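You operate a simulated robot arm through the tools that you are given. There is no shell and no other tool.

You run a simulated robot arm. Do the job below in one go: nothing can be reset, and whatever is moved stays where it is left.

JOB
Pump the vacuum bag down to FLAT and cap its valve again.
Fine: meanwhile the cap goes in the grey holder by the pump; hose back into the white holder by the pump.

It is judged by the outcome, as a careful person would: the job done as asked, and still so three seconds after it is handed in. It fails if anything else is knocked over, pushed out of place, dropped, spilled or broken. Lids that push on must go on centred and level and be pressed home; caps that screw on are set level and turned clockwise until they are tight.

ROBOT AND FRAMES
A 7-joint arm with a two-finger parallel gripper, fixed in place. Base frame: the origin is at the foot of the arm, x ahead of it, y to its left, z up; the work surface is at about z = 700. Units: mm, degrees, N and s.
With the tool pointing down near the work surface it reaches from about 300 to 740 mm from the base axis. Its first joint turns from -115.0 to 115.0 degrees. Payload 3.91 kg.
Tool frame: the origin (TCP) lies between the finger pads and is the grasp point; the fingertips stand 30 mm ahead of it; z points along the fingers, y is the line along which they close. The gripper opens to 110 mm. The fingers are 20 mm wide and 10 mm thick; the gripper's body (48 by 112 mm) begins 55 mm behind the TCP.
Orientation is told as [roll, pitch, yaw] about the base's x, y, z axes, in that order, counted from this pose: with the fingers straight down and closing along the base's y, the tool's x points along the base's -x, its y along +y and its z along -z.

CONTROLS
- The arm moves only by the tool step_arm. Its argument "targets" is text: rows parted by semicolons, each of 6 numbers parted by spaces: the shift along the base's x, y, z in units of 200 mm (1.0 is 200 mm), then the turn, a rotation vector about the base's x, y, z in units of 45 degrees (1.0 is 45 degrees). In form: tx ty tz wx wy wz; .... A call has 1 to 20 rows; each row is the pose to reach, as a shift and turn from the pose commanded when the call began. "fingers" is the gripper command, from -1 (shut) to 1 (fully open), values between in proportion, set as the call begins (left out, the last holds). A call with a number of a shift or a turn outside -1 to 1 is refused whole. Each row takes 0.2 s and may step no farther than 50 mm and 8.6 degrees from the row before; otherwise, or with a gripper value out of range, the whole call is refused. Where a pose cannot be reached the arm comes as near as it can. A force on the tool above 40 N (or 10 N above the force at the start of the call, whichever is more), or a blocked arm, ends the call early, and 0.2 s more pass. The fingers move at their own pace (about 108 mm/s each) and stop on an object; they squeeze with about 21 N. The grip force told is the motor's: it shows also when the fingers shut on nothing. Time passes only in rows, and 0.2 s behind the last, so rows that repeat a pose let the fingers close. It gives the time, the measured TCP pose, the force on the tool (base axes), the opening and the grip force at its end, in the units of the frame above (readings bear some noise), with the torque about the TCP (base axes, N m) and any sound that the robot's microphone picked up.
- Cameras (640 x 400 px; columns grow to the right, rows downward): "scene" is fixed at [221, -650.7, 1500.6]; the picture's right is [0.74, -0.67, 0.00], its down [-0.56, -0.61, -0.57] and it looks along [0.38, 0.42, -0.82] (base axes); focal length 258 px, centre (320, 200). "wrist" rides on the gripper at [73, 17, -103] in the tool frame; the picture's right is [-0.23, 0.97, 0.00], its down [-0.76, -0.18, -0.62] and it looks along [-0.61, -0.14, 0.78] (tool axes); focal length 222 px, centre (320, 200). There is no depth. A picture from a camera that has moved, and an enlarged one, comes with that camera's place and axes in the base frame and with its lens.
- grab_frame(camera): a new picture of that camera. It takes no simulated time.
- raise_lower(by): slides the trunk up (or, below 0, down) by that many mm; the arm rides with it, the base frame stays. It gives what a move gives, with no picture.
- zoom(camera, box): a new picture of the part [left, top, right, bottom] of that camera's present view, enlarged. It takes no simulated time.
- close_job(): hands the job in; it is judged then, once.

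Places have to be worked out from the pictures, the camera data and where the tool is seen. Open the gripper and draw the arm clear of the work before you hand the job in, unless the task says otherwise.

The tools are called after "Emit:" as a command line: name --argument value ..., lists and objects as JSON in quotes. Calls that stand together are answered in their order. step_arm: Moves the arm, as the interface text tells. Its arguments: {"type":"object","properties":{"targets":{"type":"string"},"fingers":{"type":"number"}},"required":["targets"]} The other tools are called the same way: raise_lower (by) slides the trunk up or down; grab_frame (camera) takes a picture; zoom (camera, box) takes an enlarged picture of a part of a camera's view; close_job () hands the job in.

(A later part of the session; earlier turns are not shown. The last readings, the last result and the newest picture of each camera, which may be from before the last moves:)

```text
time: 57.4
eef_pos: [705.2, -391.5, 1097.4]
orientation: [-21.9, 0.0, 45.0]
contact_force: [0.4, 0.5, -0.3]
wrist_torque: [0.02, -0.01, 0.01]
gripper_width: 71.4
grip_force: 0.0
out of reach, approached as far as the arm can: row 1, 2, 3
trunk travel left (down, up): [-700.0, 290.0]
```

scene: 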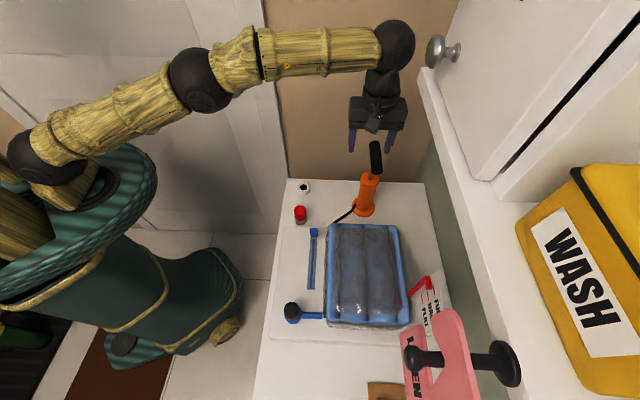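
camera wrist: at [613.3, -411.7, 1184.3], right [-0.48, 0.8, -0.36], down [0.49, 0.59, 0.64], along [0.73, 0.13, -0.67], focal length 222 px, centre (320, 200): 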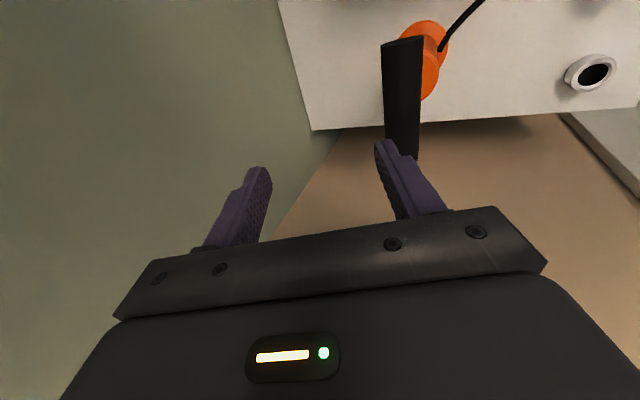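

The arm seems stuck near full stretch. I retreat further inward along the radius to free the elbow.

Emit:
step_arm --targets "-0.15 0.08 0 0 0 0; -0.3 0.16 0 0 0 0; -0.45 0.24 0 0 0 0; -0.6 0.33 0 0 0 0; -0.6 0.33 0 0 0 0"

Emit:
grab_frame --camera "scene"

```text
time: 58.6
eef_pos: [696.1, -391.6, 1129.6]
orientation: [-21.9, 0.0, 45.0]
contact_force: [1.2, 0.3, 0.5]
wrist_torque: [-0.01, 0.02, -0.03]
gripper_width: 71.7
grip_force: 0.2
out of reach, approached as far as the arm can: row 1, 2, 3, 4, 5
trunk travel left (down, up): [-700.0, 290.0]
```

```text
taken
```

scene: 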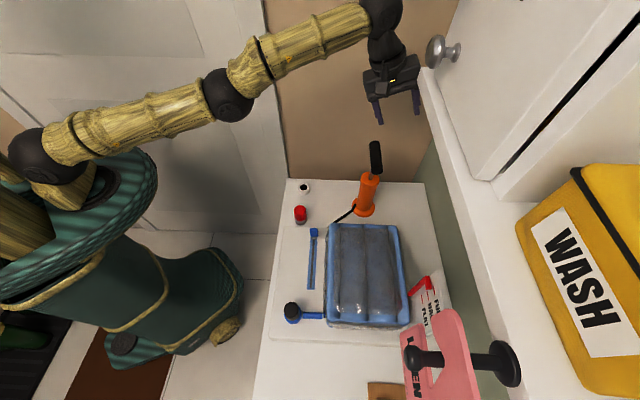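

The arm is drifting upward with the elbow straight. I undo the tilt here so the arm can recover a good posture.

Emit:
step_arm --targets "0 0 0 0.115 0.115 0; 0 0 0 0.23 0.23 0; 0 0 0 0.346 0.346 0; 0 0 0 0.346 0.346 0"

Emit:
grab_frame --camera "scene"

```text
time: 59.6
eef_pos: [629.3, -365.2, 1112.6]
orientation: [0.0, -0.1, 45.0]
contact_force: [0.5, -0.9, -0.1]
wrist_torque: [-0.04, 0.05, 0.02]
gripper_width: 71.6
grip_force: 0.0
out of reach, approached as far as the arm can: row 1, 2, 3, 4
trunk travel left (down, up): [-700.0, 290.0]
```

```text
taken
```

scene: 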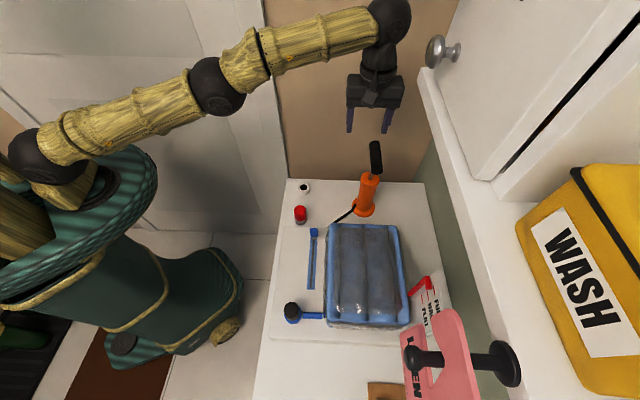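

I retract inward and downward without tilt to get off the stretched posture.

Emit:
step_arm --targets "-0.15 0.08 -0.1 0 0 0; -0.3 0.16 -0.1 0 0 0; -0.45 0.24 -0.1 0 0 0; -0.45 0.24 -0.1 0 0 0"

```text
time: 60.6
eef_pos: [536.6, -314.0, 1091.2]
orientation: [0.0, -0.1, 45.0]
contact_force: [0.6, -0.4, 0.5]
wrist_torque: [0.03, 0.0, -0.01]
gripper_width: 71.4
grip_force: 0.0
trunk travel left (down, up): [-700.0, 290.0]
```

The arm follows properly again from here (536,-314,1091). I test the same 22° tilt at this comfortable radius.

Emit:
step_arm --targets "0 0 0 -0.115 -0.115 0; 0 0 0 -0.23 -0.23 0; 0 0 0 -0.346 -0.346 0; 0 0 0 -0.346 -0.346 0"

Emit:
grab_frame --camera "scene"

```text
time: 61.6
eef_pos: [538.2, -314.8, 1091.8]
orientation: [-22.0, 0.0, 45.0]
contact_force: [0.1, -0.2, 0.0]
wrist_torque: [0.02, -0.01, -0.02]
gripper_width: 71.6
grip_force: 0.0
trunk travel left (down, up): [-700.0, 290.0]
```

```text
taken
```

scene: 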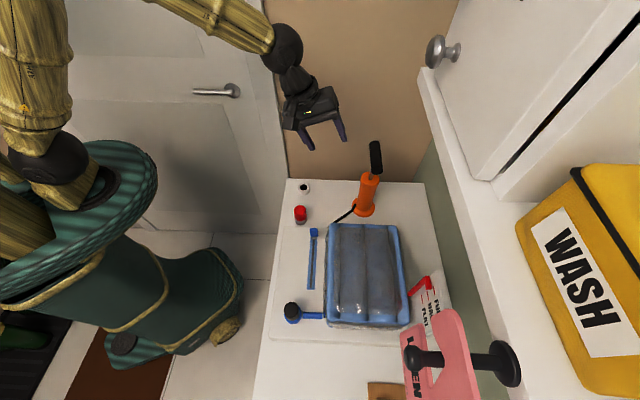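

The tilt works here. Keeping it, I move to a pre-approach point at (657,-348,1064), 90 mm back along the finger direction from the handle.

Emit:
step_arm --targets "0.2 -0.05 -0.04 0 0 0; 0.4 -0.11 -0.09 0 0 0; 0.595 -0.165 -0.14 0 0 0; 0.595 -0.165 -0.14 0 0 0"

Emit:
grab_frame --camera "wrist"

Emit:
zoom --camera "scene" --box '[300, 60, 460, 220]'

```text
time: 62.6
eef_pos: [657.3, -347.9, 1064.0]
orientation: [-21.9, 0.0, 45.0]
contact_force: [-0.3, 1.0, -0.5]
wrist_torque: [-0.03, 0.01, -0.01]
gripper_width: 71.7
grip_force: 0.0
trunk travel left (down, up): [-700.0, 290.0]
```

```text
taken
camera wrist: at [567.4, -360.9, 1155.3], right [-0.48, 0.8, -0.36], down [0.49, 0.59, 0.64], along [0.73, 0.13, -0.67], focal length 222 px, centre (320, 200)
```

wrist: 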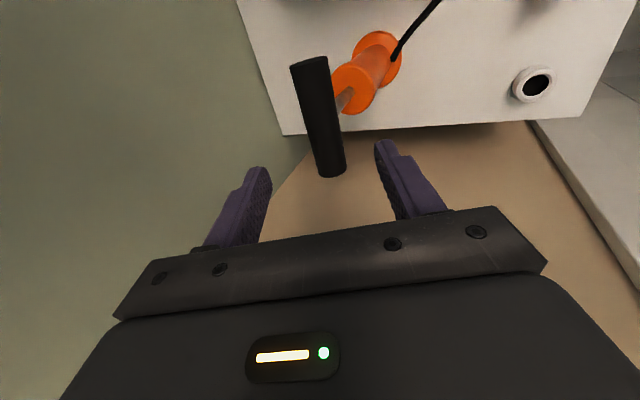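

```text
2.50 times, centred on (380, 140) of scene
camera zoom: at [221.0, -650.7, 1500.6], right [0.74, -0.67, 0.0], down [-0.56, -0.61, -0.57], along [0.38, 0.42, -0.82], focal length 645 px, centre (170, 350)
```

zoom: 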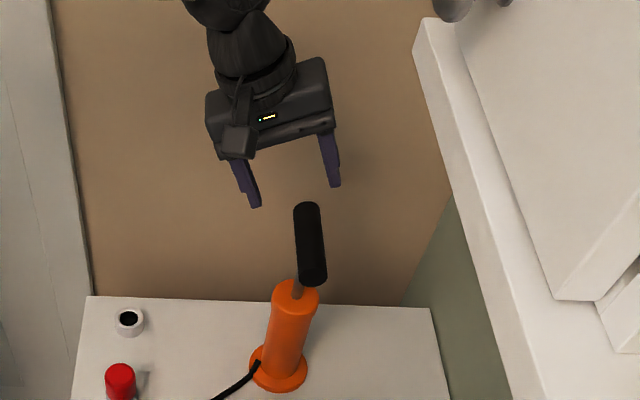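

The handle centre computes again to (685,-373.5,970). I advance along the finger direction, stopping 30 mm short to check.

Emit:
step_arm --targets "0.04 -0.036 -0.135 0 0 0; 0.08 -0.072 -0.27 0 0 0; 0.08 -0.072 -0.27 0 0 0"

Emit:
grab_frame --camera "wrist"

Emit:
zoom --camera "scene" --box '[330, 90, 430, 220]'

```text
time: 63.4
eef_pos: [674.4, -360.8, 1008.6]
orientation: [-22.0, 0.0, 45.1]
contact_force: [-1.1, 0.0, 0.9]
wrist_torque: [0.02, 0.03, 0.0]
gripper_width: 71.5
grip_force: 0.1
trunk travel left (down, up): [-700.0, 290.0]
```

```text
taken
camera wrist: at [583.3, -373.8, 1100.2], right [-0.48, 0.8, -0.37], down [0.49, 0.59, 0.64], along [0.73, 0.13, -0.67], focal length 222 px, centre (320, 200)
```

wrist: 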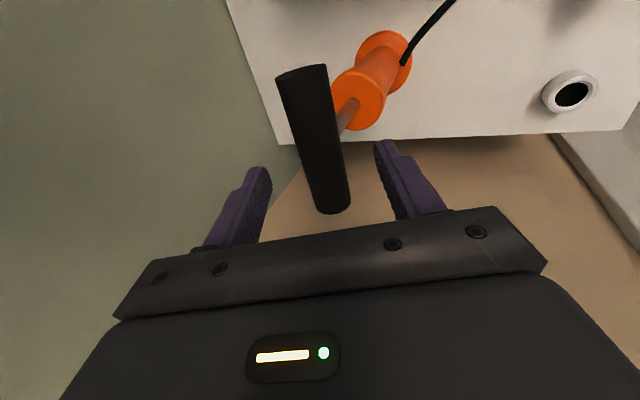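

```text
3.08 times, centred on (380, 155) of scene
camera zoom: at [221.0, -650.7, 1500.6], right [0.74, -0.67, 0.0], down [-0.56, -0.61, -0.57], along [0.38, 0.42, -0.82], focal length 793 px, centre (135, 338)
```

zoom: 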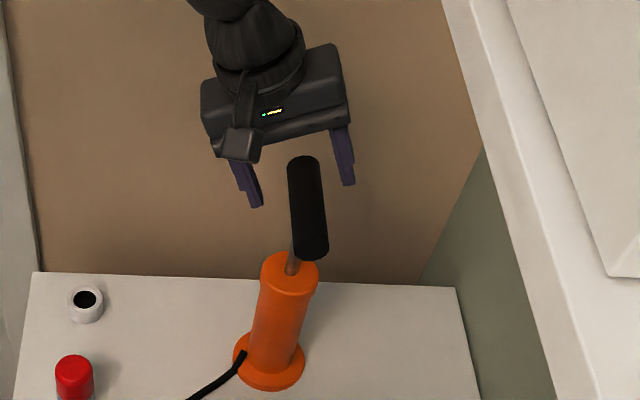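

Alignment holds (centre ≈(683,-373)). I advance the last 30 mm, then close on the bar.

Emit:
step_arm --targets "0.018 -0.02 -0.07 0 0 0; 0.036 -0.04 -0.14 0 0 0; 0.036 -0.04 -0.14 0 0 0"

Emit:
grab_frame --camera "wrist"

Emit:
zoom --camera "scene" --box '[330, 90, 430, 220]'

```text
time: 64.2
eef_pos: [680.3, -368.9, 982.4]
orientation: [-21.9, -0.1, 45.1]
contact_force: [0.8, 0.0, 0.1]
wrist_torque: [-0.03, -0.01, 0.06]
gripper_width: 71.8
grip_force: 0.1
trunk travel left (down, up): [-700.0, 290.0]
```

```text
taken
camera wrist: at [590.0, -381.3, 1072.5], right [-0.48, 0.8, -0.36], down [0.49, 0.59, 0.64], along [0.73, 0.13, -0.67], focal length 222 px, centre (320, 200)
```

wrist: 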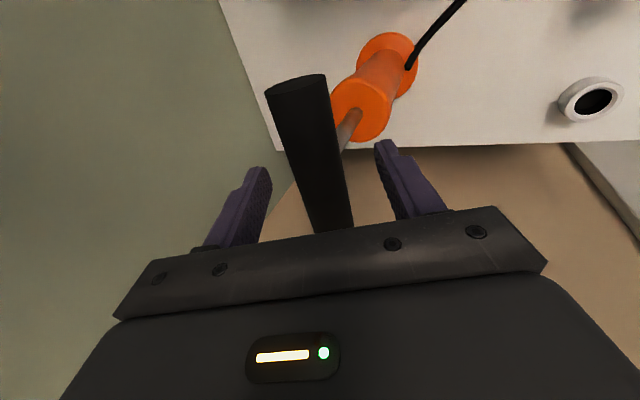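

```text
3.08 times, centred on (380, 155) of scene
camera zoom: at [221.0, -650.7, 1500.6], right [0.74, -0.67, 0.0], down [-0.56, -0.61, -0.57], along [0.38, 0.42, -0.82], focal length 793 px, centre (135, 338)
```

zoom: 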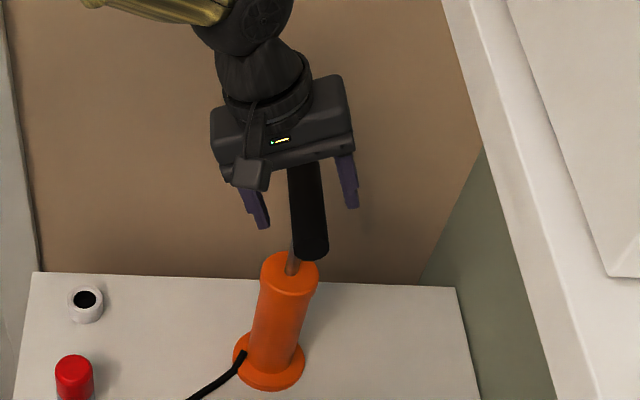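

The bar passes centrally between the pads. I close the gripper on it.

Emit:
step_arm --targets "0 0 0 0 0 0; 0 0 0 0 0 0; 0 0 0 0 0 0" --fingers -1

Emit:
grab_frame --camera "wrist"

```text
time: 65.0
eef_pos: [680.5, -369.7, 981.1]
orientation: [-22.0, 0.0, 45.0]
contact_force: [5.5, -5.1, -0.2]
wrist_torque: [0.36, 0.02, 0.11]
gripper_width: 38.5
grip_force: 45.5
trunk travel left (down, up): [-700.0, 290.0]
```

```text
taken
camera wrist: at [590.7, -382.0, 1072.2], right [-0.48, 0.8, -0.36], down [0.49, 0.59, 0.65], along [0.73, 0.13, -0.67], focal length 222 px, centre (320, 200)
```

wrist: 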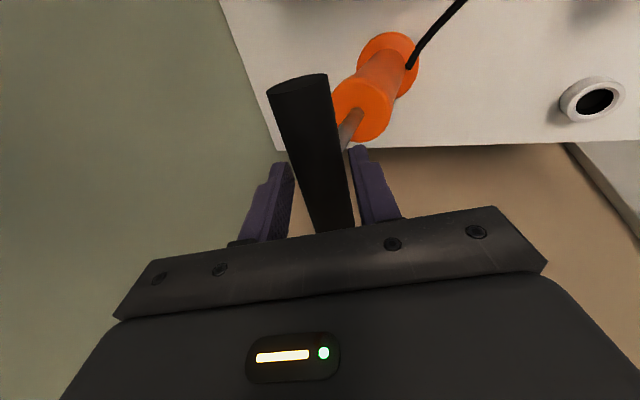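

The fingers stopped at 38.5 mm, and the lower fingertip is touching the rod below the bar. I open a little, back off about 9 mm along the finger direction so the tips clear the rod, and re-grip.

Emit:
step_arm --targets "0 0 0 0 0 0; -0.006 0.006 0.02 0 0 0; -0.012 0.012 0.042 0 0 0; -0.012 0.012 0.042 0 0 0" --fingers 0

Emit:
step_arm --targets "0 0 0 0 0 0; 0 0 0 0 0 0; 0 0 0 0 0 0" --fingers -1

Emit:
zoom --camera "wrist" --box '[240, 60, 440, 240]'

```text
time: 66.0
eef_pos: [679.1, -365.4, 990.6]
orientation: [-22.1, -0.1, 44.9]
contact_force: [0.9, 0.0, -0.7]
wrist_torque: [-0.03, 0.01, -0.01]
gripper_width: 55.0
grip_force: 0.1
trunk travel left (down, up): [-700.0, 290.0]
```

```text
time: 66.8
eef_pos: [678.8, -366.7, 990.0]
orientation: [-22.0, -0.1, 45.0]
contact_force: [7.1, -5.5, -0.4]
wrist_torque: [0.34, -0.06, 0.11]
gripper_width: 35.4
grip_force: 45.0
trunk travel left (down, up): [-700.0, 290.0]
```

```text
2.22 times, centred on (340, 150) of wrist
camera zoom: at [589.2, -380.2, 1080.7], right [-0.48, 0.8, -0.36], down [0.49, 0.59, 0.65], along [0.73, 0.13, -0.67], focal length 494 px, centre (276, 311)
```

zoom: 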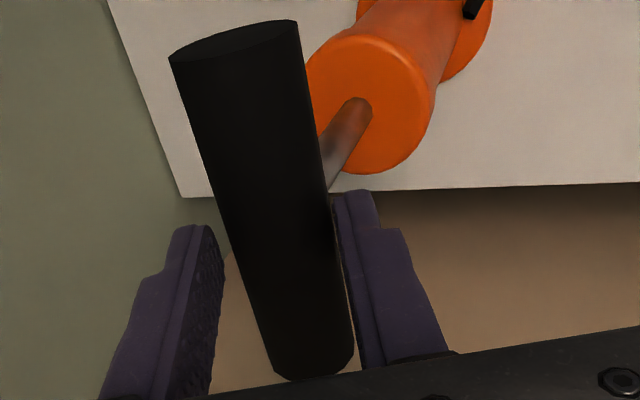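

Here the lower pad touches the bar while the other pad has a gap of about 9 mm, so the bar is simply off-centre by 4.5 mm. I open, shift along the closing axis by that amount and close again.

Emit:
step_arm --targets "0 0 0 0 0 0; -0.0145 0.0145 -0.0085 0 0 0; -0.0145 0.0145 -0.0085 0 0 0" --fingers 0

Emit:
step_arm --targets "0 0 0 0 0 0; 0 0 0 0 0 0; 0 0 0 0 0 0" --fingers -1

Emit:
zoom --camera "wrist" --box '[240, 60, 440, 240]'

```text
time: 67.6
eef_pos: [676.2, -364.5, 988.7]
orientation: [-22.0, 0.0, 45.0]
contact_force: [0.4, 0.7, -0.2]
wrist_torque: [0.0, 0.0, -0.02]
gripper_width: 55.1
grip_force: 0.0
trunk travel left (down, up): [-700.0, 290.0]
```

```text
time: 68.4
eef_pos: [680.0, -367.4, 987.0]
orientation: [-22.2, 0.0, 45.1]
contact_force: [26.7, -21.3, 0.4]
wrist_torque: [-0.28, -0.06, 0.3]
gripper_width: 34.8
grip_force: 45.4
trunk travel left (down, up): [-700.0, 290.0]
```

```text
2.22 times, centred on (340, 150) of wrist
camera zoom: at [588.6, -379.8, 1078.1], right [-0.48, 0.8, -0.37], down [0.49, 0.59, 0.65], along [0.73, 0.13, -0.67], focal length 494 px, centre (276, 311)
```

zoom: 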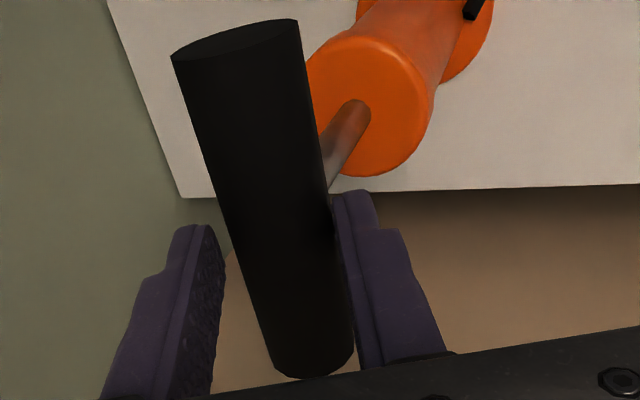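

The side force rose, so I moved the wrong way. I look closer before another try.

Emit:
zoom --camera "wrist" --box '[270, 110, 390, 220]'

Emit:
zoom --camera "scene" --box '[355, 120, 405, 180]'

```text
3.64 times, centred on (330, 165) of wrist
camera zoom: at [588.6, -379.8, 1078.1], right [-0.48, 0.8, -0.37], down [0.49, 0.59, 0.65], along [0.73, 0.13, -0.67], focal length 808 px, centre (284, 327)
```

zoom: 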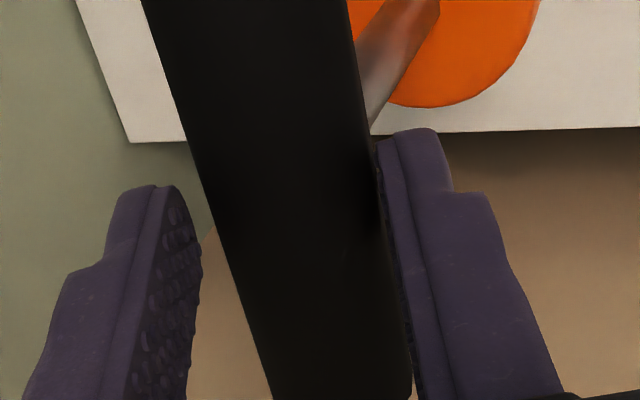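

```text
6.67 times, centred on (380, 150) of scene
camera zoom: at [221.0, -650.7, 1500.6], right [0.74, -0.67, 0.0], down [-0.56, -0.61, -0.57], along [0.38, 0.42, -0.82], focal length 1719 px, centre (-80, 533)
```

zoom: 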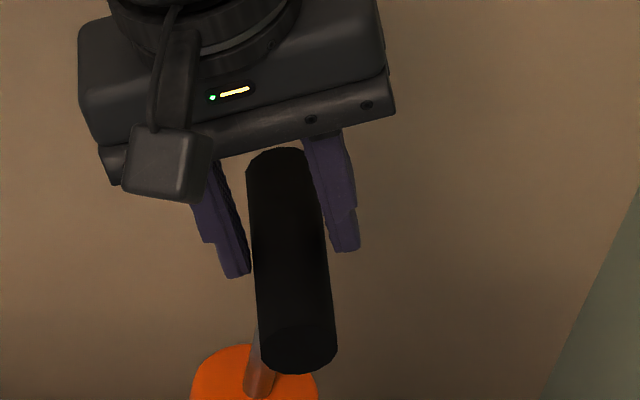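

Both pads are loaded, so the bar acts about 35 mm thick across the tilted pads, and the tool is about 5 mm off-centre. I shift back along the closing axis to relieve the side force while holding the grip.

Emit:
step_arm --targets "0.009 -0.009 0.005 0 0 0; 0.0175 -0.0175 0.01 0 0 0; 0.0175 -0.0175 0.01 0 0 0"

Emit:
zoom --camera "wrist" --box '[270, 110, 390, 220]'

```text
time: 69.2
eef_pos: [679.5, -367.3, 988.2]
orientation: [-21.7, 0.0, 45.0]
contact_force: [3.4, -5.5, -0.2]
wrist_torque: [0.76, 0.34, -0.16]
gripper_width: 34.9
grip_force: 45.2
trunk travel left (down, up): [-700.0, 290.0]
```

```text
3.64 times, centred on (330, 165) of wrist
camera zoom: at [589.5, -380.4, 1079.6], right [-0.48, 0.8, -0.36], down [0.49, 0.58, 0.64], along [0.73, 0.13, -0.67], focal length 808 px, centre (284, 327)
```

zoom: 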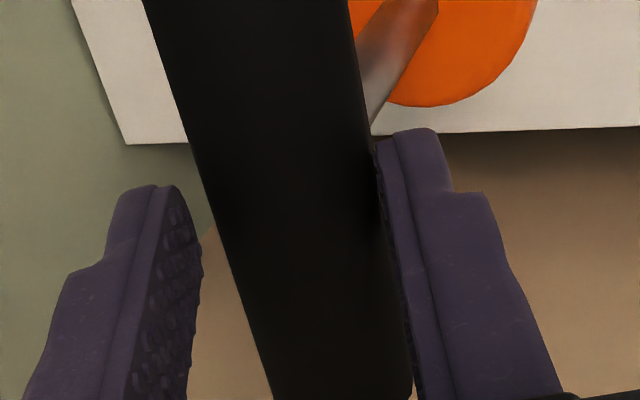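

The side force is now small and the bar is clamped firmly at 45 N. I try pushing the handle straight down 12 mm and watch the force.

Emit:
step_arm --targets "0 0 -0.02 0 0 0; 0 0 -0.04 0 0 0; 0 0 -0.06 0 0 0; 0 0 -0.06 0 0 0"

Emit:
zoom --camera "scene" --box '[330, 110, 430, 220]'

```text
time: 70.2
eef_pos: [679.7, -366.7, 978.4]
orientation: [-21.9, 0.0, 45.0]
contact_force: [-4.0, 4.6, 1.1]
wrist_torque: [0.49, 0.87, -0.35]
gripper_width: 34.5
grip_force: 45.2
trunk travel left (down, up): [-700.0, 290.0]
```

```text
3.64 times, centred on (380, 165) of scene
camera zoom: at [221.0, -650.7, 1500.6], right [0.74, -0.67, 0.0], down [-0.56, -0.61, -0.57], along [0.38, 0.42, -0.82], focal length 938 px, centre (102, 327)
```

zoom: 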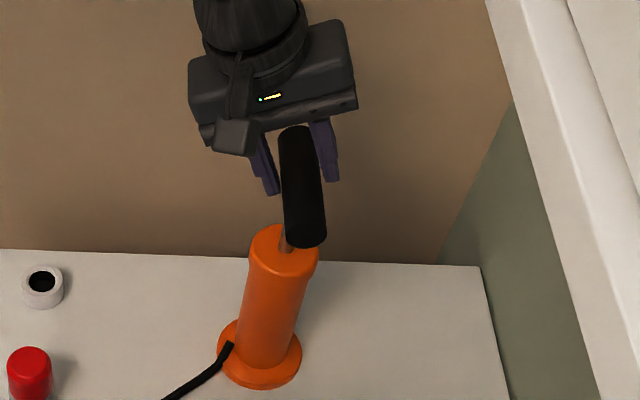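

The handle follows easily with almost no force. I push down further in steps, watching force and reach.

Emit:
step_arm --targets "0 0 -0.05 0 0 0; 0 0 -0.1 0 0 0; 0 0 -0.15 0 0 0; 0 0 -0.2 0 0 0; 0 0 -0.25 0 0 0; 0 0 -0.3 0 0 0; 0 0 -0.3 0 0 0"

Emit:
zoom --camera "scene" --box '[330, 110, 490, 340]'

```text
time: 71.8
eef_pos: [679.1, -366.2, 922.7]
orientation: [-22.5, -0.1, 45.0]
contact_force: [-9.1, 8.1, 23.7]
wrist_torque: [0.17, 1.33, -0.29]
gripper_width: 34.7
grip_force: 45.1
trunk travel left (down, up): [-700.0, 290.0]
```

```text
1.74 times, centred on (410, 225) of scene
camera zoom: at [221.0, -650.7, 1500.6], right [0.74, -0.67, 0.0], down [-0.56, -0.61, -0.57], along [0.38, 0.42, -0.82], focal length 448 px, centre (164, 156)
```

zoom: 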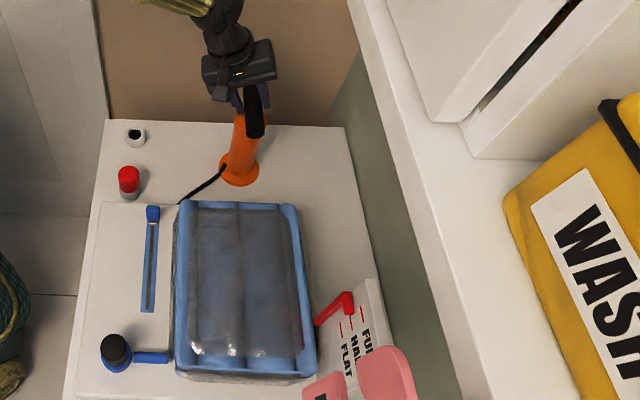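

Resistance rose to 24 N at z≈923, likely the bottom of the stroke. I check the gauge and pump.

Emit:
zoom --camera "scene" --box '[390, 260, 470, 340]'

Emit:
zoom --camera "scene" --box '[330, 130, 410, 220]'

Emit:
grab_frame --camera "wrist"

```text
5.00 times, centred on (430, 300) of scene
camera zoom: at [221.0, -650.7, 1500.6], right [0.74, -0.67, 0.0], down [-0.56, -0.61, -0.57], along [0.38, 0.42, -0.82], focal length 1289 px, centre (-230, -300)
```

zoom: 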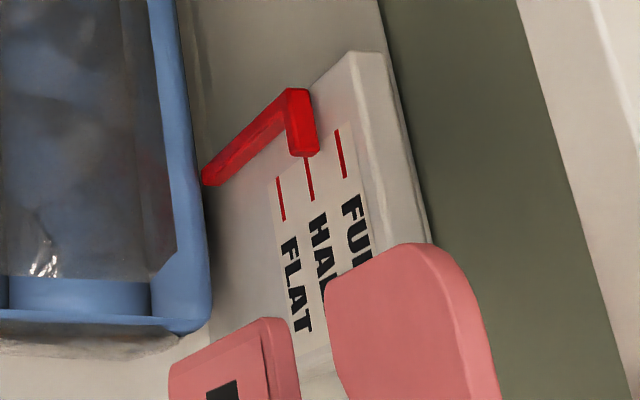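

```text
4.44 times, centred on (370, 175) of scene
camera zoom: at [221.0, -650.7, 1500.6], right [0.74, -0.67, 0.0], down [-0.56, -0.61, -0.57], along [0.38, 0.42, -0.82], focal length 1146 px, centre (98, 311)
```

zoom: 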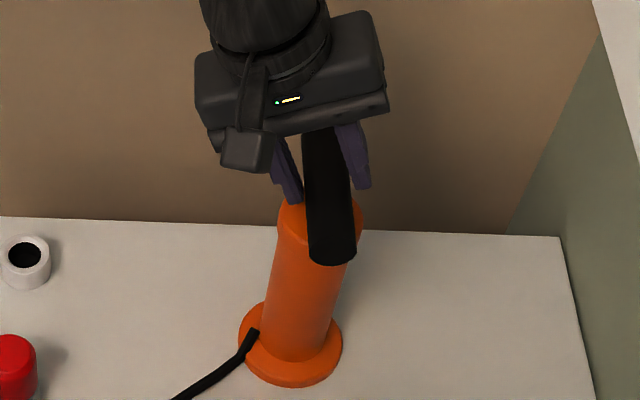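

```text
taken
camera wrist: at [588.3, -379.4, 1013.8], right [-0.48, 0.8, -0.37], down [0.49, 0.59, 0.64], along [0.73, 0.13, -0.67], focal length 222 px, centre (320, 200)
```

wrist: 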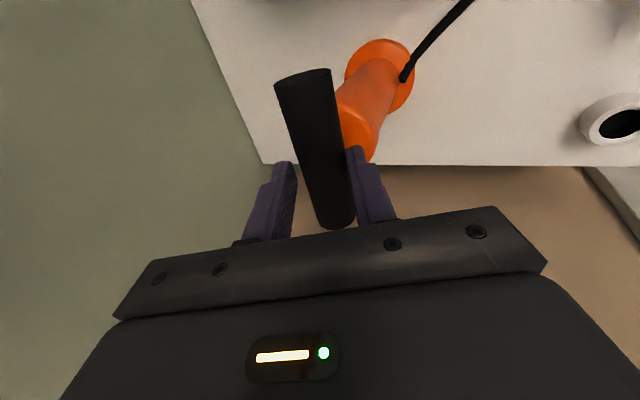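

The pointer has moved from FULL to HALF after one stroke, so the pump works. I draw the handle back up smoothly.

Emit:
step_arm --targets "0 0 0.04 0 0 0; 0 0 0.09 0 0 0; 0 0 0.14 0 0 0; 0 0 0.19 0 0 0; 0 0 0.24 0 0 0; 0 0 0.3 0 0 0; 0 0 0.34 0 0 0; 0 0 0.34 0 0 0"

Emit:
zoom --camera "scene" --box '[390, 260, 470, 340]'

Emit:
zoom --camera "scene" --box '[330, 110, 410, 220]'

Emit:
grab_frame --camera "wrist"

```text
time: 73.6
eef_pos: [678.4, -367.3, 987.4]
orientation: [-21.8, 0.0, 44.9]
contact_force: [-13.8, 6.4, 0.4]
wrist_torque: [0.54, 1.26, -0.19]
gripper_width: 34.7
grip_force: 45.2
trunk travel left (down, up): [-700.0, 290.0]
```

```text
5.00 times, centred on (430, 300) of scene
camera zoom: at [221.0, -650.7, 1500.6], right [0.74, -0.67, 0.0], down [-0.56, -0.61, -0.57], along [0.38, 0.42, -0.82], focal length 1289 px, centre (-230, -300)
```

zoom: 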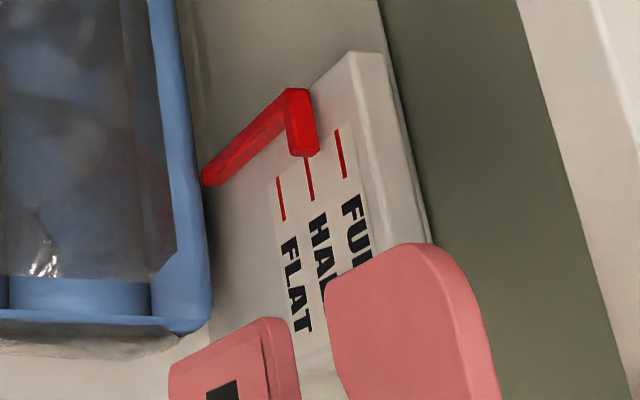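

```text
3.64 times, centred on (370, 165) of scene
camera zoom: at [221.0, -650.7, 1500.6], right [0.74, -0.67, 0.0], down [-0.56, -0.61, -0.57], along [0.38, 0.42, -0.82], focal length 938 px, centre (138, 327)
```

zoom: 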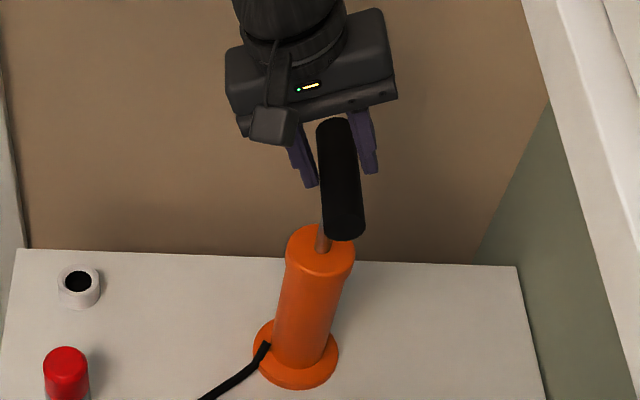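

```text
taken
camera wrist: at [589.1, -380.0, 1078.2], right [-0.48, 0.8, -0.36], down [0.49, 0.59, 0.64], along [0.73, 0.13, -0.67], focal length 222 px, centre (320, 200)
```

wrist: 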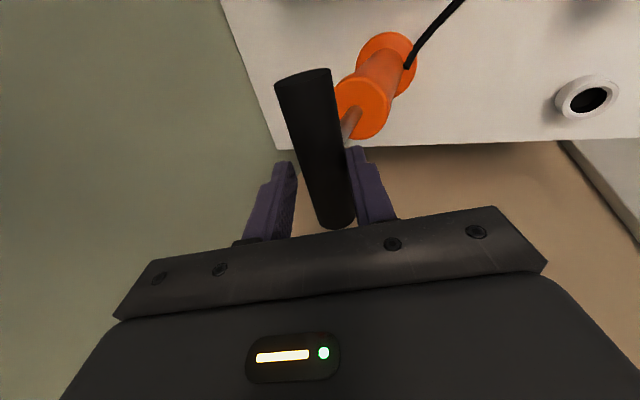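

The handle came back up and the pointer held at HALF. I do a second down stroke of the same length and check the gauge.

Emit:
step_arm --targets "0 0 -0.05 0 0 0; 0 0 -0.1 0 0 0; 0 0 -0.15 0 0 0; 0 0 -0.2 0 0 0; 0 0 -0.25 0 0 0; 0 0 -0.3 0 0 0; 0 0 -0.34 0 0 0; 0 0 -0.34 0 0 0"

Emit:
zoom --camera "scene" --box '[390, 260, 470, 340]'

Emit:
grab_frame --camera "scene"

```text
time: 75.4
eef_pos: [678.6, -367.0, 923.4]
orientation: [-22.5, -0.2, 45.1]
contact_force: [-10.1, 7.5, 24.4]
wrist_torque: [0.16, 1.26, 0.01]
gripper_width: 34.8
grip_force: 45.6
trunk travel left (down, up): [-700.0, 290.0]
```

```text
5.00 times, centred on (430, 300) of scene
camera zoom: at [221.0, -650.7, 1500.6], right [0.74, -0.67, 0.0], down [-0.56, -0.61, -0.57], along [0.38, 0.42, -0.82], focal length 1289 px, centre (-230, -300)
```

zoom: 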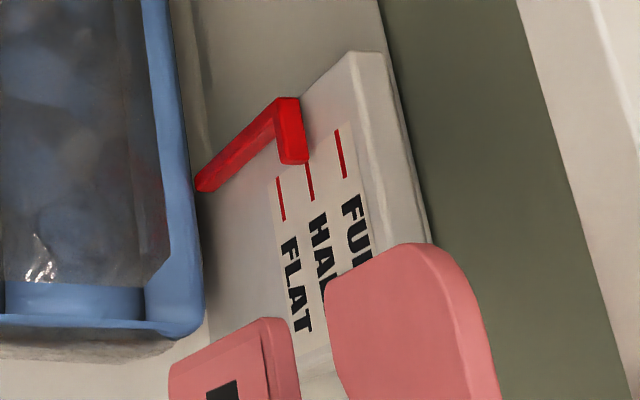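

```text
taken
```

scene: 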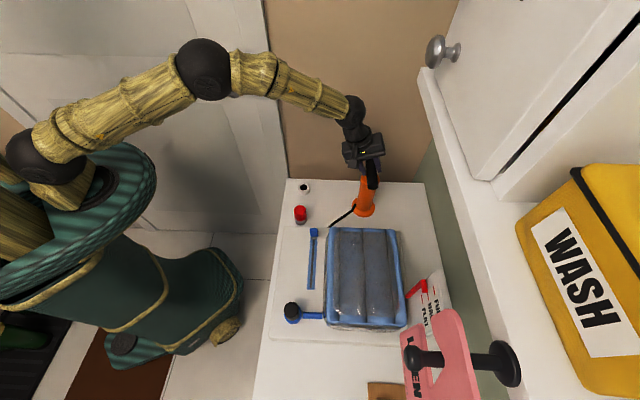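

The pointer drops a fixed step per stroke (about 11 px of the 60 px from FULL to FLAT), so some 4 more strokes are needed. I run another up-down cycle.

Emit:
step_arm --targets "0 0 0.06 0 0 0; 0 0 0.12 0 0 0; 0 0 0.18 0 0 0; 0 0 0.24 0 0 0; 0 0 0.3 0 0 0; 0 0 0.34 0 0 0; 0 0 0.34 0 0 0; 0 0 0.28 0 0 0; 0 0 0.22 0 0 0; 0 0 0.16 0 0 0; 0 0 0.1 0 0 0; 0 0 0.05 0 0 0; 0 0 0 0 0 0; 0 0 0 0 0 0"

Emit:
zoom --camera "scene" --box '[390, 260, 470, 340]'

Emit:
grab_frame --camera "wrist"

```text
time: 78.4
eef_pos: [677.9, -367.7, 923.3]
orientation: [-22.5, -0.1, 45.2]
contact_force: [-12.4, 12.6, 24.4]
wrist_torque: [0.24, 1.46, -0.13]
gripper_width: 34.5
grip_force: 44.8
trunk travel left (down, up): [-700.0, 290.0]
```

```text
5.00 times, centred on (430, 300) of scene
camera zoom: at [221.0, -650.7, 1500.6], right [0.74, -0.67, 0.0], down [-0.56, -0.61, -0.57], along [0.38, 0.42, -0.82], focal length 1289 px, centre (-230, -300)
```

zoom: 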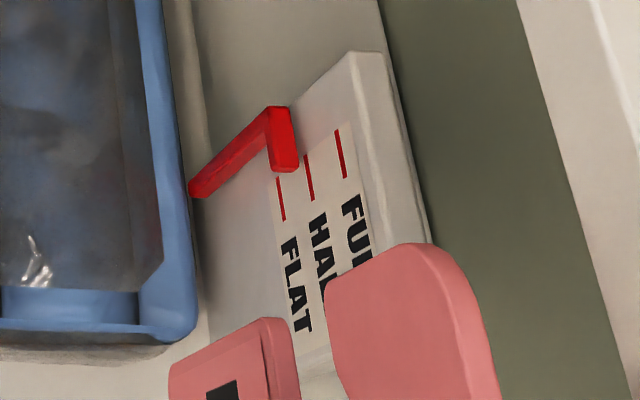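

```text
taken
camera wrist: at [588.1, -379.4, 1014.5], right [-0.48, 0.8, -0.37], down [0.48, 0.59, 0.65], along [0.73, 0.13, -0.67], focal length 222 px, centre (320, 200)
```

wrist: 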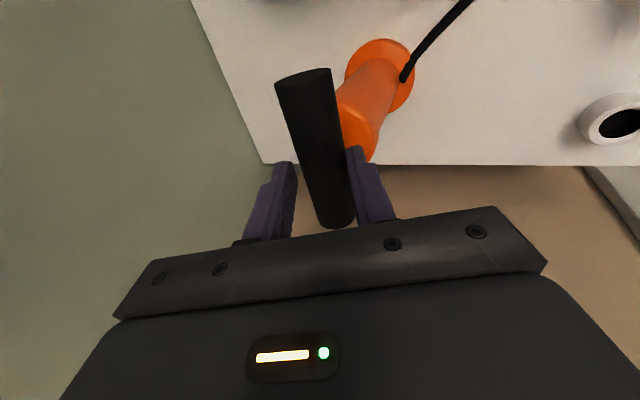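

Another step down. The grip holds steady, so I do a further cycle and check.

Emit:
step_arm --targets "0 0 0.06 0 0 0; 0 0 0.12 0 0 0; 0 0 0.18 0 0 0; 0 0 0.24 0 0 0; 0 0 0.3 0 0 0; 0 0 0.34 0 0 0; 0 0 0.34 0 0 0; 0 0 0.28 0 0 0; 0 0 0.22 0 0 0; 0 0 0.16 0 0 0; 0 0 0.1 0 0 0; 0 0 0.05 0 0 0; 0 0 0 0 0 0; 0 0 0 0 0 0"

Emit:
step_arm --targets "0 0 0.06 0 0 0; 0 0 0.12 0 0 0; 0 0 0.18 0 0 0; 0 0 0.24 0 0 0; 0 0 0.3 0 0 0; 0 0 0.34 0 0 0; 0 0 0.34 0 0 0; 0 0 0.28 0 0 0; 0 0 0.22 0 0 0; 0 0 0.16 0 0 0; 0 0 0.1 0 0 0; 0 0 0.05 0 0 0; 0 0 0 0 0 0; 0 0 0 0 0 0"

Emit:
zoom --camera "scene" --box '[390, 260, 470, 340]'

Emit:
grab_frame --camera "wrist"

```text
time: 81.4
eef_pos: [679.1, -366.7, 924.7]
orientation: [-22.5, -0.1, 45.1]
contact_force: [-6.4, 8.0, 28.2]
wrist_torque: [0.09, 1.04, 0.02]
gripper_width: 34.4
grip_force: 44.6
trunk travel left (down, up): [-700.0, 290.0]
```

```text
time: 84.4
eef_pos: [679.0, -367.3, 924.4]
orientation: [-22.6, -0.1, 44.9]
contact_force: [-5.2, 3.1, 31.4]
wrist_torque: [-0.1, 1.2, -0.04]
gripper_width: 34.2
grip_force: 45.1
trunk travel left (down, up): [-700.0, 290.0]
```

```text
5.00 times, centred on (430, 300) of scene
camera zoom: at [221.0, -650.7, 1500.6], right [0.74, -0.67, 0.0], down [-0.56, -0.61, -0.57], along [0.38, 0.42, -0.82], focal length 1289 px, centre (-230, -300)
```

zoom: 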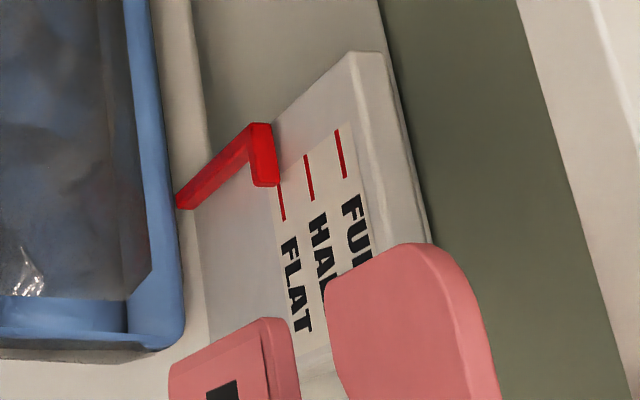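

```text
taken
camera wrist: at [587.7, -379.1, 1015.0], right [-0.47, 0.8, -0.37], down [0.48, 0.59, 0.65], along [0.74, 0.13, -0.67], focal length 222 px, centre (320, 200)
```

wrist: 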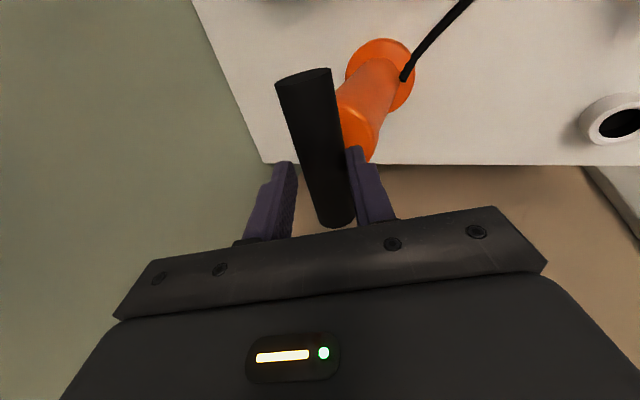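

The pointer is about 90% of the way to FLAT. One more cycle.

Emit:
step_arm --targets "0 0 0.06 0 0 0; 0 0 0.12 0 0 0; 0 0 0.18 0 0 0; 0 0 0.24 0 0 0; 0 0 0.3 0 0 0; 0 0 0.34 0 0 0; 0 0 0.34 0 0 0; 0 0 0.28 0 0 0; 0 0 0.22 0 0 0; 0 0 0.16 0 0 0; 0 0 0.1 0 0 0; 0 0 0.05 0 0 0; 0 0 0 0 0 0; 0 0 0 0 0 0"

Emit:
zoom --camera "scene" --box '[390, 260, 470, 340]'

Emit:
zoom --camera "scene" --box '[270, 120, 470, 340]'

```text
time: 87.4
eef_pos: [678.4, -367.0, 924.6]
orientation: [-22.6, -0.2, 45.1]
contact_force: [-13.7, 3.7, 29.6]
wrist_torque: [0.08, 1.22, 0.26]
gripper_width: 34.0
grip_force: 44.5
trunk travel left (down, up): [-700.0, 290.0]
```

```text
5.00 times, centred on (430, 300) of scene
camera zoom: at [221.0, -650.7, 1500.6], right [0.74, -0.67, 0.0], down [-0.56, -0.61, -0.57], along [0.38, 0.42, -0.82], focal length 1289 px, centre (-230, -300)
```

zoom: 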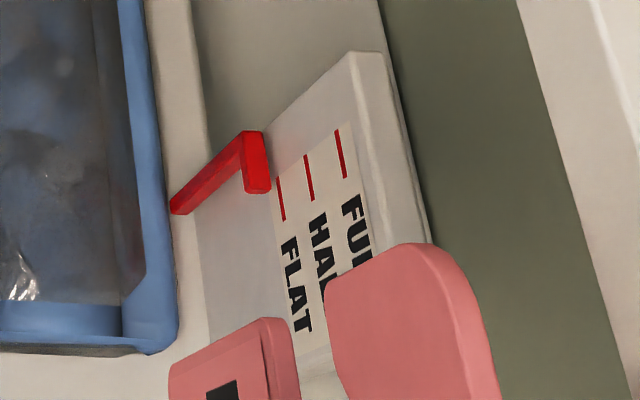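

```text
1.82 times, centred on (370, 230) of scene
camera zoom: at [221.0, -650.7, 1500.6], right [0.74, -0.67, 0.0], down [-0.56, -0.61, -0.57], along [0.38, 0.42, -0.82], focal length 469 px, centre (229, 146)
```

zoom: 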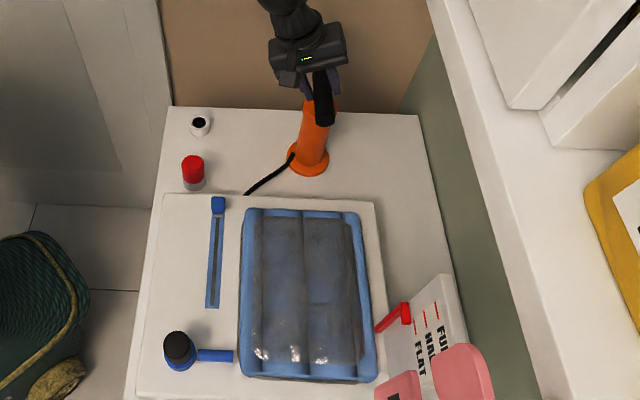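

The pointer's displacement now matches the FULL-to-FLAT spacing. I make one more stroke to see whether it has bottomed out.

Emit:
step_arm --targets "0 0 0.06 0 0 0; 0 0 0.12 0 0 0; 0 0 0.18 0 0 0; 0 0 0.24 0 0 0; 0 0 0.3 0 0 0; 0 0 0.34 0 0 0; 0 0 0.34 0 0 0; 0 0 0.28 0 0 0; 0 0 0.22 0 0 0; 0 0 0.16 0 0 0; 0 0 0.1 0 0 0; 0 0 0.05 0 0 0; 0 0 0 0 0 0; 0 0 0 0 0 0"

Emit:
zoom --camera "scene" --box '[390, 260, 470, 340]'

```text
time: 90.4
eef_pos: [679.5, -366.6, 925.7]
orientation: [-22.6, -0.1, 45.0]
contact_force: [-14.3, 10.6, 31.9]
wrist_torque: [-0.07, 1.63, -0.22]
gripper_width: 34.2
grip_force: 45.2
trunk travel left (down, up): [-700.0, 290.0]
```

```text
5.00 times, centred on (430, 300) of scene
camera zoom: at [221.0, -650.7, 1500.6], right [0.74, -0.67, 0.0], down [-0.56, -0.61, -0.57], along [0.38, 0.42, -0.82], focal length 1289 px, centre (-230, -300)
```

zoom: 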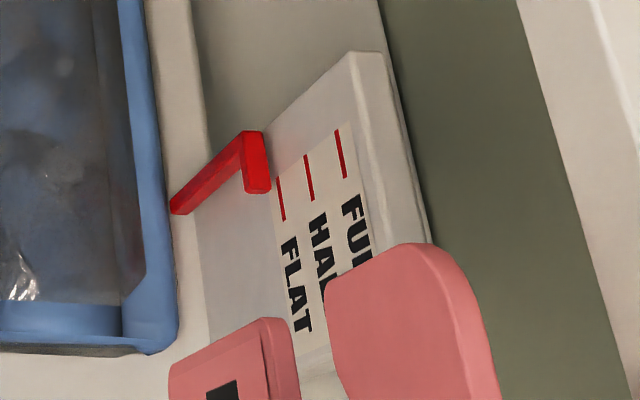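

The pointer did not move, so the bag is fully down at FLAT. I draw the handle back up to where it was found, then release it.

Emit:
step_arm --targets "0 0 0.06 0 0 0; 0 0 0.12 0 0 0; 0 0 0.18 0 0 0; 0 0 0.24 0 0 0; 0 0 0.3 0 0 0; 0 0 0.34 0 0 0; 0 0 0.34 0 0 0"

Emit:
step_arm --targets "0 0 0 0 0 0; 0 0 0 0 0 0" --fingers 0.3

Emit:
grab_frame --camera "wrist"

Emit:
zoom --camera "scene" --box '[330, 110, 410, 220]'

```text
time: 92.0
eef_pos: [678.9, -367.5, 986.8]
orientation: [-22.0, 0.1, 45.0]
contact_force: [-10.4, 7.0, 0.1]
wrist_torque: [0.18, 1.14, -0.18]
gripper_width: 34.0
grip_force: 45.5
trunk travel left (down, up): [-700.0, 290.0]
```

```text
time: 92.6
eef_pos: [680.5, -367.0, 985.6]
orientation: [-22.1, -0.2, 45.0]
contact_force: [-0.3, -0.7, 0.8]
wrist_torque: [-0.03, -0.02, 0.0]
gripper_width: 71.4
grip_force: 0.0
trunk travel left (down, up): [-700.0, 290.0]
```

```text
taken
camera wrist: at [590.0, -380.7, 1077.6], right [-0.48, 0.8, -0.37], down [0.49, 0.59, 0.65], along [0.73, 0.13, -0.67], focal length 222 px, centre (320, 200)
```

wrist: 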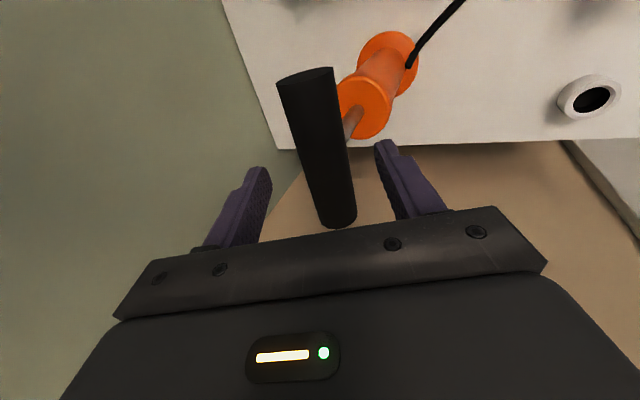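

```text
3.64 times, centred on (370, 165) of scene
camera zoom: at [221.0, -650.7, 1500.6], right [0.74, -0.67, 0.0], down [-0.56, -0.61, -0.57], along [0.38, 0.42, -0.82], focal length 938 px, centre (138, 327)
```

zoom: 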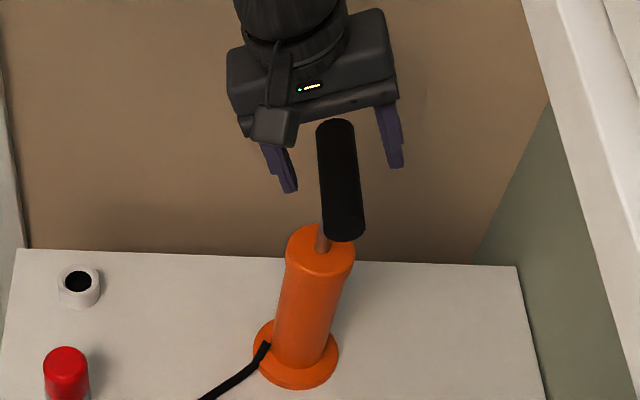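

The handle stays up. I back out along the finger direction, then move inward and take the tilt off.

Emit:
step_arm --targets "-0.03 0.03 0.1 0 0 0; -0.07 0.07 0.25 0 0 0; -0.12 0.12 0.43 0 0 0; -0.3 0.2 0.5 0 0 0; -0.5 0.25 0.5 0 0 0; -0.7 0.28 0.5 0 0 0; -0.7 0.28 0.5 0.115 0.115 0; -0.7 0.28 0.5 0.23 0.23 0; -0.7 0.28 0.5 0.346 0.346 0; -0.7 0.28 0.5 0.346 0.346 0"

Emit:
grab_frame --camera "scene"

```text
time: 94.8
eef_pos: [540.3, -312.0, 1085.7]
orientation: [0.1, -0.1, 45.0]
contact_force: [-1.3, -0.2, -1.1]
wrist_torque: [-0.01, 0.01, -0.05]
gripper_width: 71.6
grip_force: 0.1
trunk travel left (down, up): [-700.0, 290.0]
```

```text
taken
```

scene: 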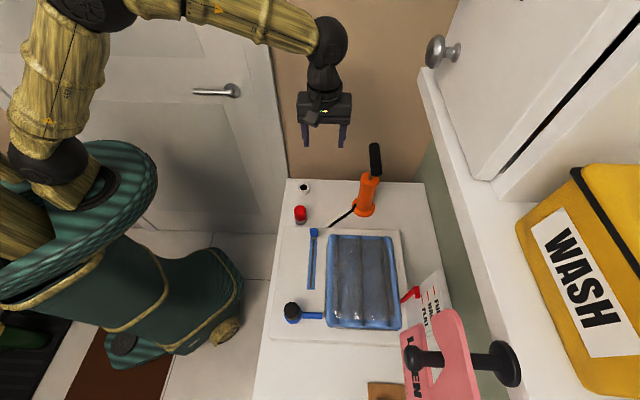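

The arm is back in an upright posture. I return to above the nozzle on the valve at (258,-505).

Emit:
step_arm --targets "-0.2 -0.13 0 0 0 0; -0.4 -0.26 0 0 0 0; -0.6 -0.4 0 0 0 0; -0.8 -0.54 0 0 0 0; -0.96 -0.66 0 0 0 0; -0.96 -0.66 0 0 0 0"

Emit:
step_arm --targets "-0.15 -0.1 -0.1 0 0 0; -0.3 -0.2 -0.2 0 0 0; -0.45 -0.31 -0.35 0 0 0; -0.45 -0.31 -0.55 0 0 0; -0.45 -0.31 -0.7 0 0 0; -0.45 -0.31 -0.7 0 0 0"

Emit:
zoom --camera "wrist" --box '[200, 50, 440, 230]'

Emit:
grab_frame --camera "wrist"

```text
time: 96.2
eef_pos: [347.4, -442.5, 1086.2]
orientation: [0.0, -0.1, 45.0]
contact_force: [0.3, -0.7, 0.8]
wrist_torque: [-0.01, 0.0, -0.03]
gripper_width: 71.4
grip_force: 0.2
trunk travel left (down, up): [-700.0, 290.0]
```

```text
time: 97.6
eef_pos: [258.5, -505.7, 945.7]
orientation: [0.0, 0.0, 44.9]
contact_force: [0.4, -0.6, 0.6]
wrist_torque: [-0.01, 0.03, 0.0]
gripper_width: 71.4
grip_force: 0.0
trunk travel left (down, up): [-700.0, 290.0]
```

```text
2.22 times, centred on (320, 140) of wrist
camera zoom: at [194.0, -544.8, 1051.1], right [-0.53, 0.85, 0.0], down [0.66, 0.41, 0.62], along [0.53, 0.33, -0.78], focal length 494 px, centre (320, 333)
```

zoom: 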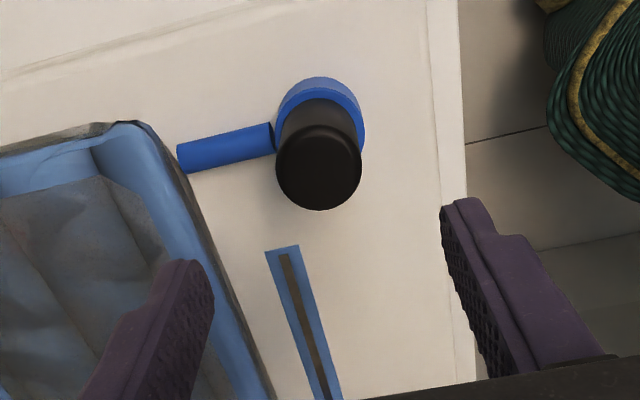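

```text
taken
camera wrist: at [194.0, -544.8, 1051.1], right [-0.53, 0.85, 0.0], down [0.66, 0.41, 0.62], along [0.53, 0.33, -0.78], focal length 222 px, centre (320, 200)
```

wrist: 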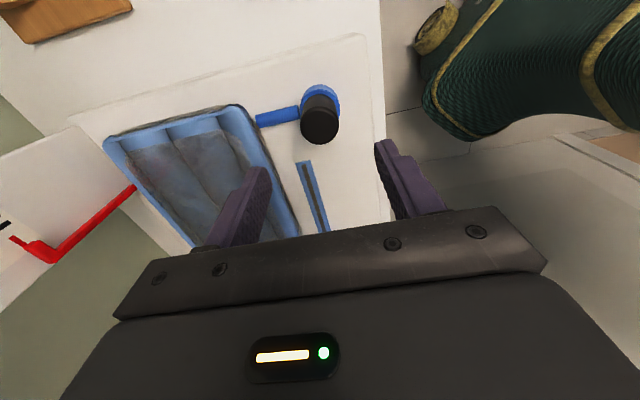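

The nozzle is where I left it, on the tool axis. I lower to z≈842 and re-grip it.

Emit:
step_arm --targets "0.002 -0.0025 -0.2 0 0 0; 0.002 -0.0025 -0.35 0 0 0; 0.002 -0.0025 -0.45 0 0 0; 0.002 -0.0025 -0.515 0 0 0; 0.002 -0.0025 -0.515 0 0 0"

Emit:
zoom --camera "wrist" --box '[240, 90, 400, 230]'

```text
time: 98.8
eef_pos: [257.8, -505.6, 843.3]
orientation: [0.1, 0.0, 45.0]
contact_force: [-0.6, -0.6, 0.4]
wrist_torque: [0.03, -0.04, -0.01]
gripper_width: 71.5
grip_force: 0.1
trunk travel left (down, up): [-700.0, 290.0]
```

```text
2.86 times, centred on (320, 160) of wrist
camera zoom: at [193.6, -545.0, 948.3], right [-0.53, 0.85, 0.0], down [0.66, 0.41, 0.62], along [0.53, 0.33, -0.78], focal length 635 px, centre (320, 314)
```

zoom: 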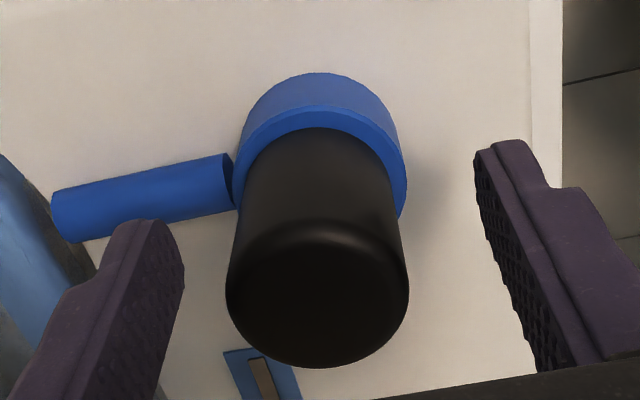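

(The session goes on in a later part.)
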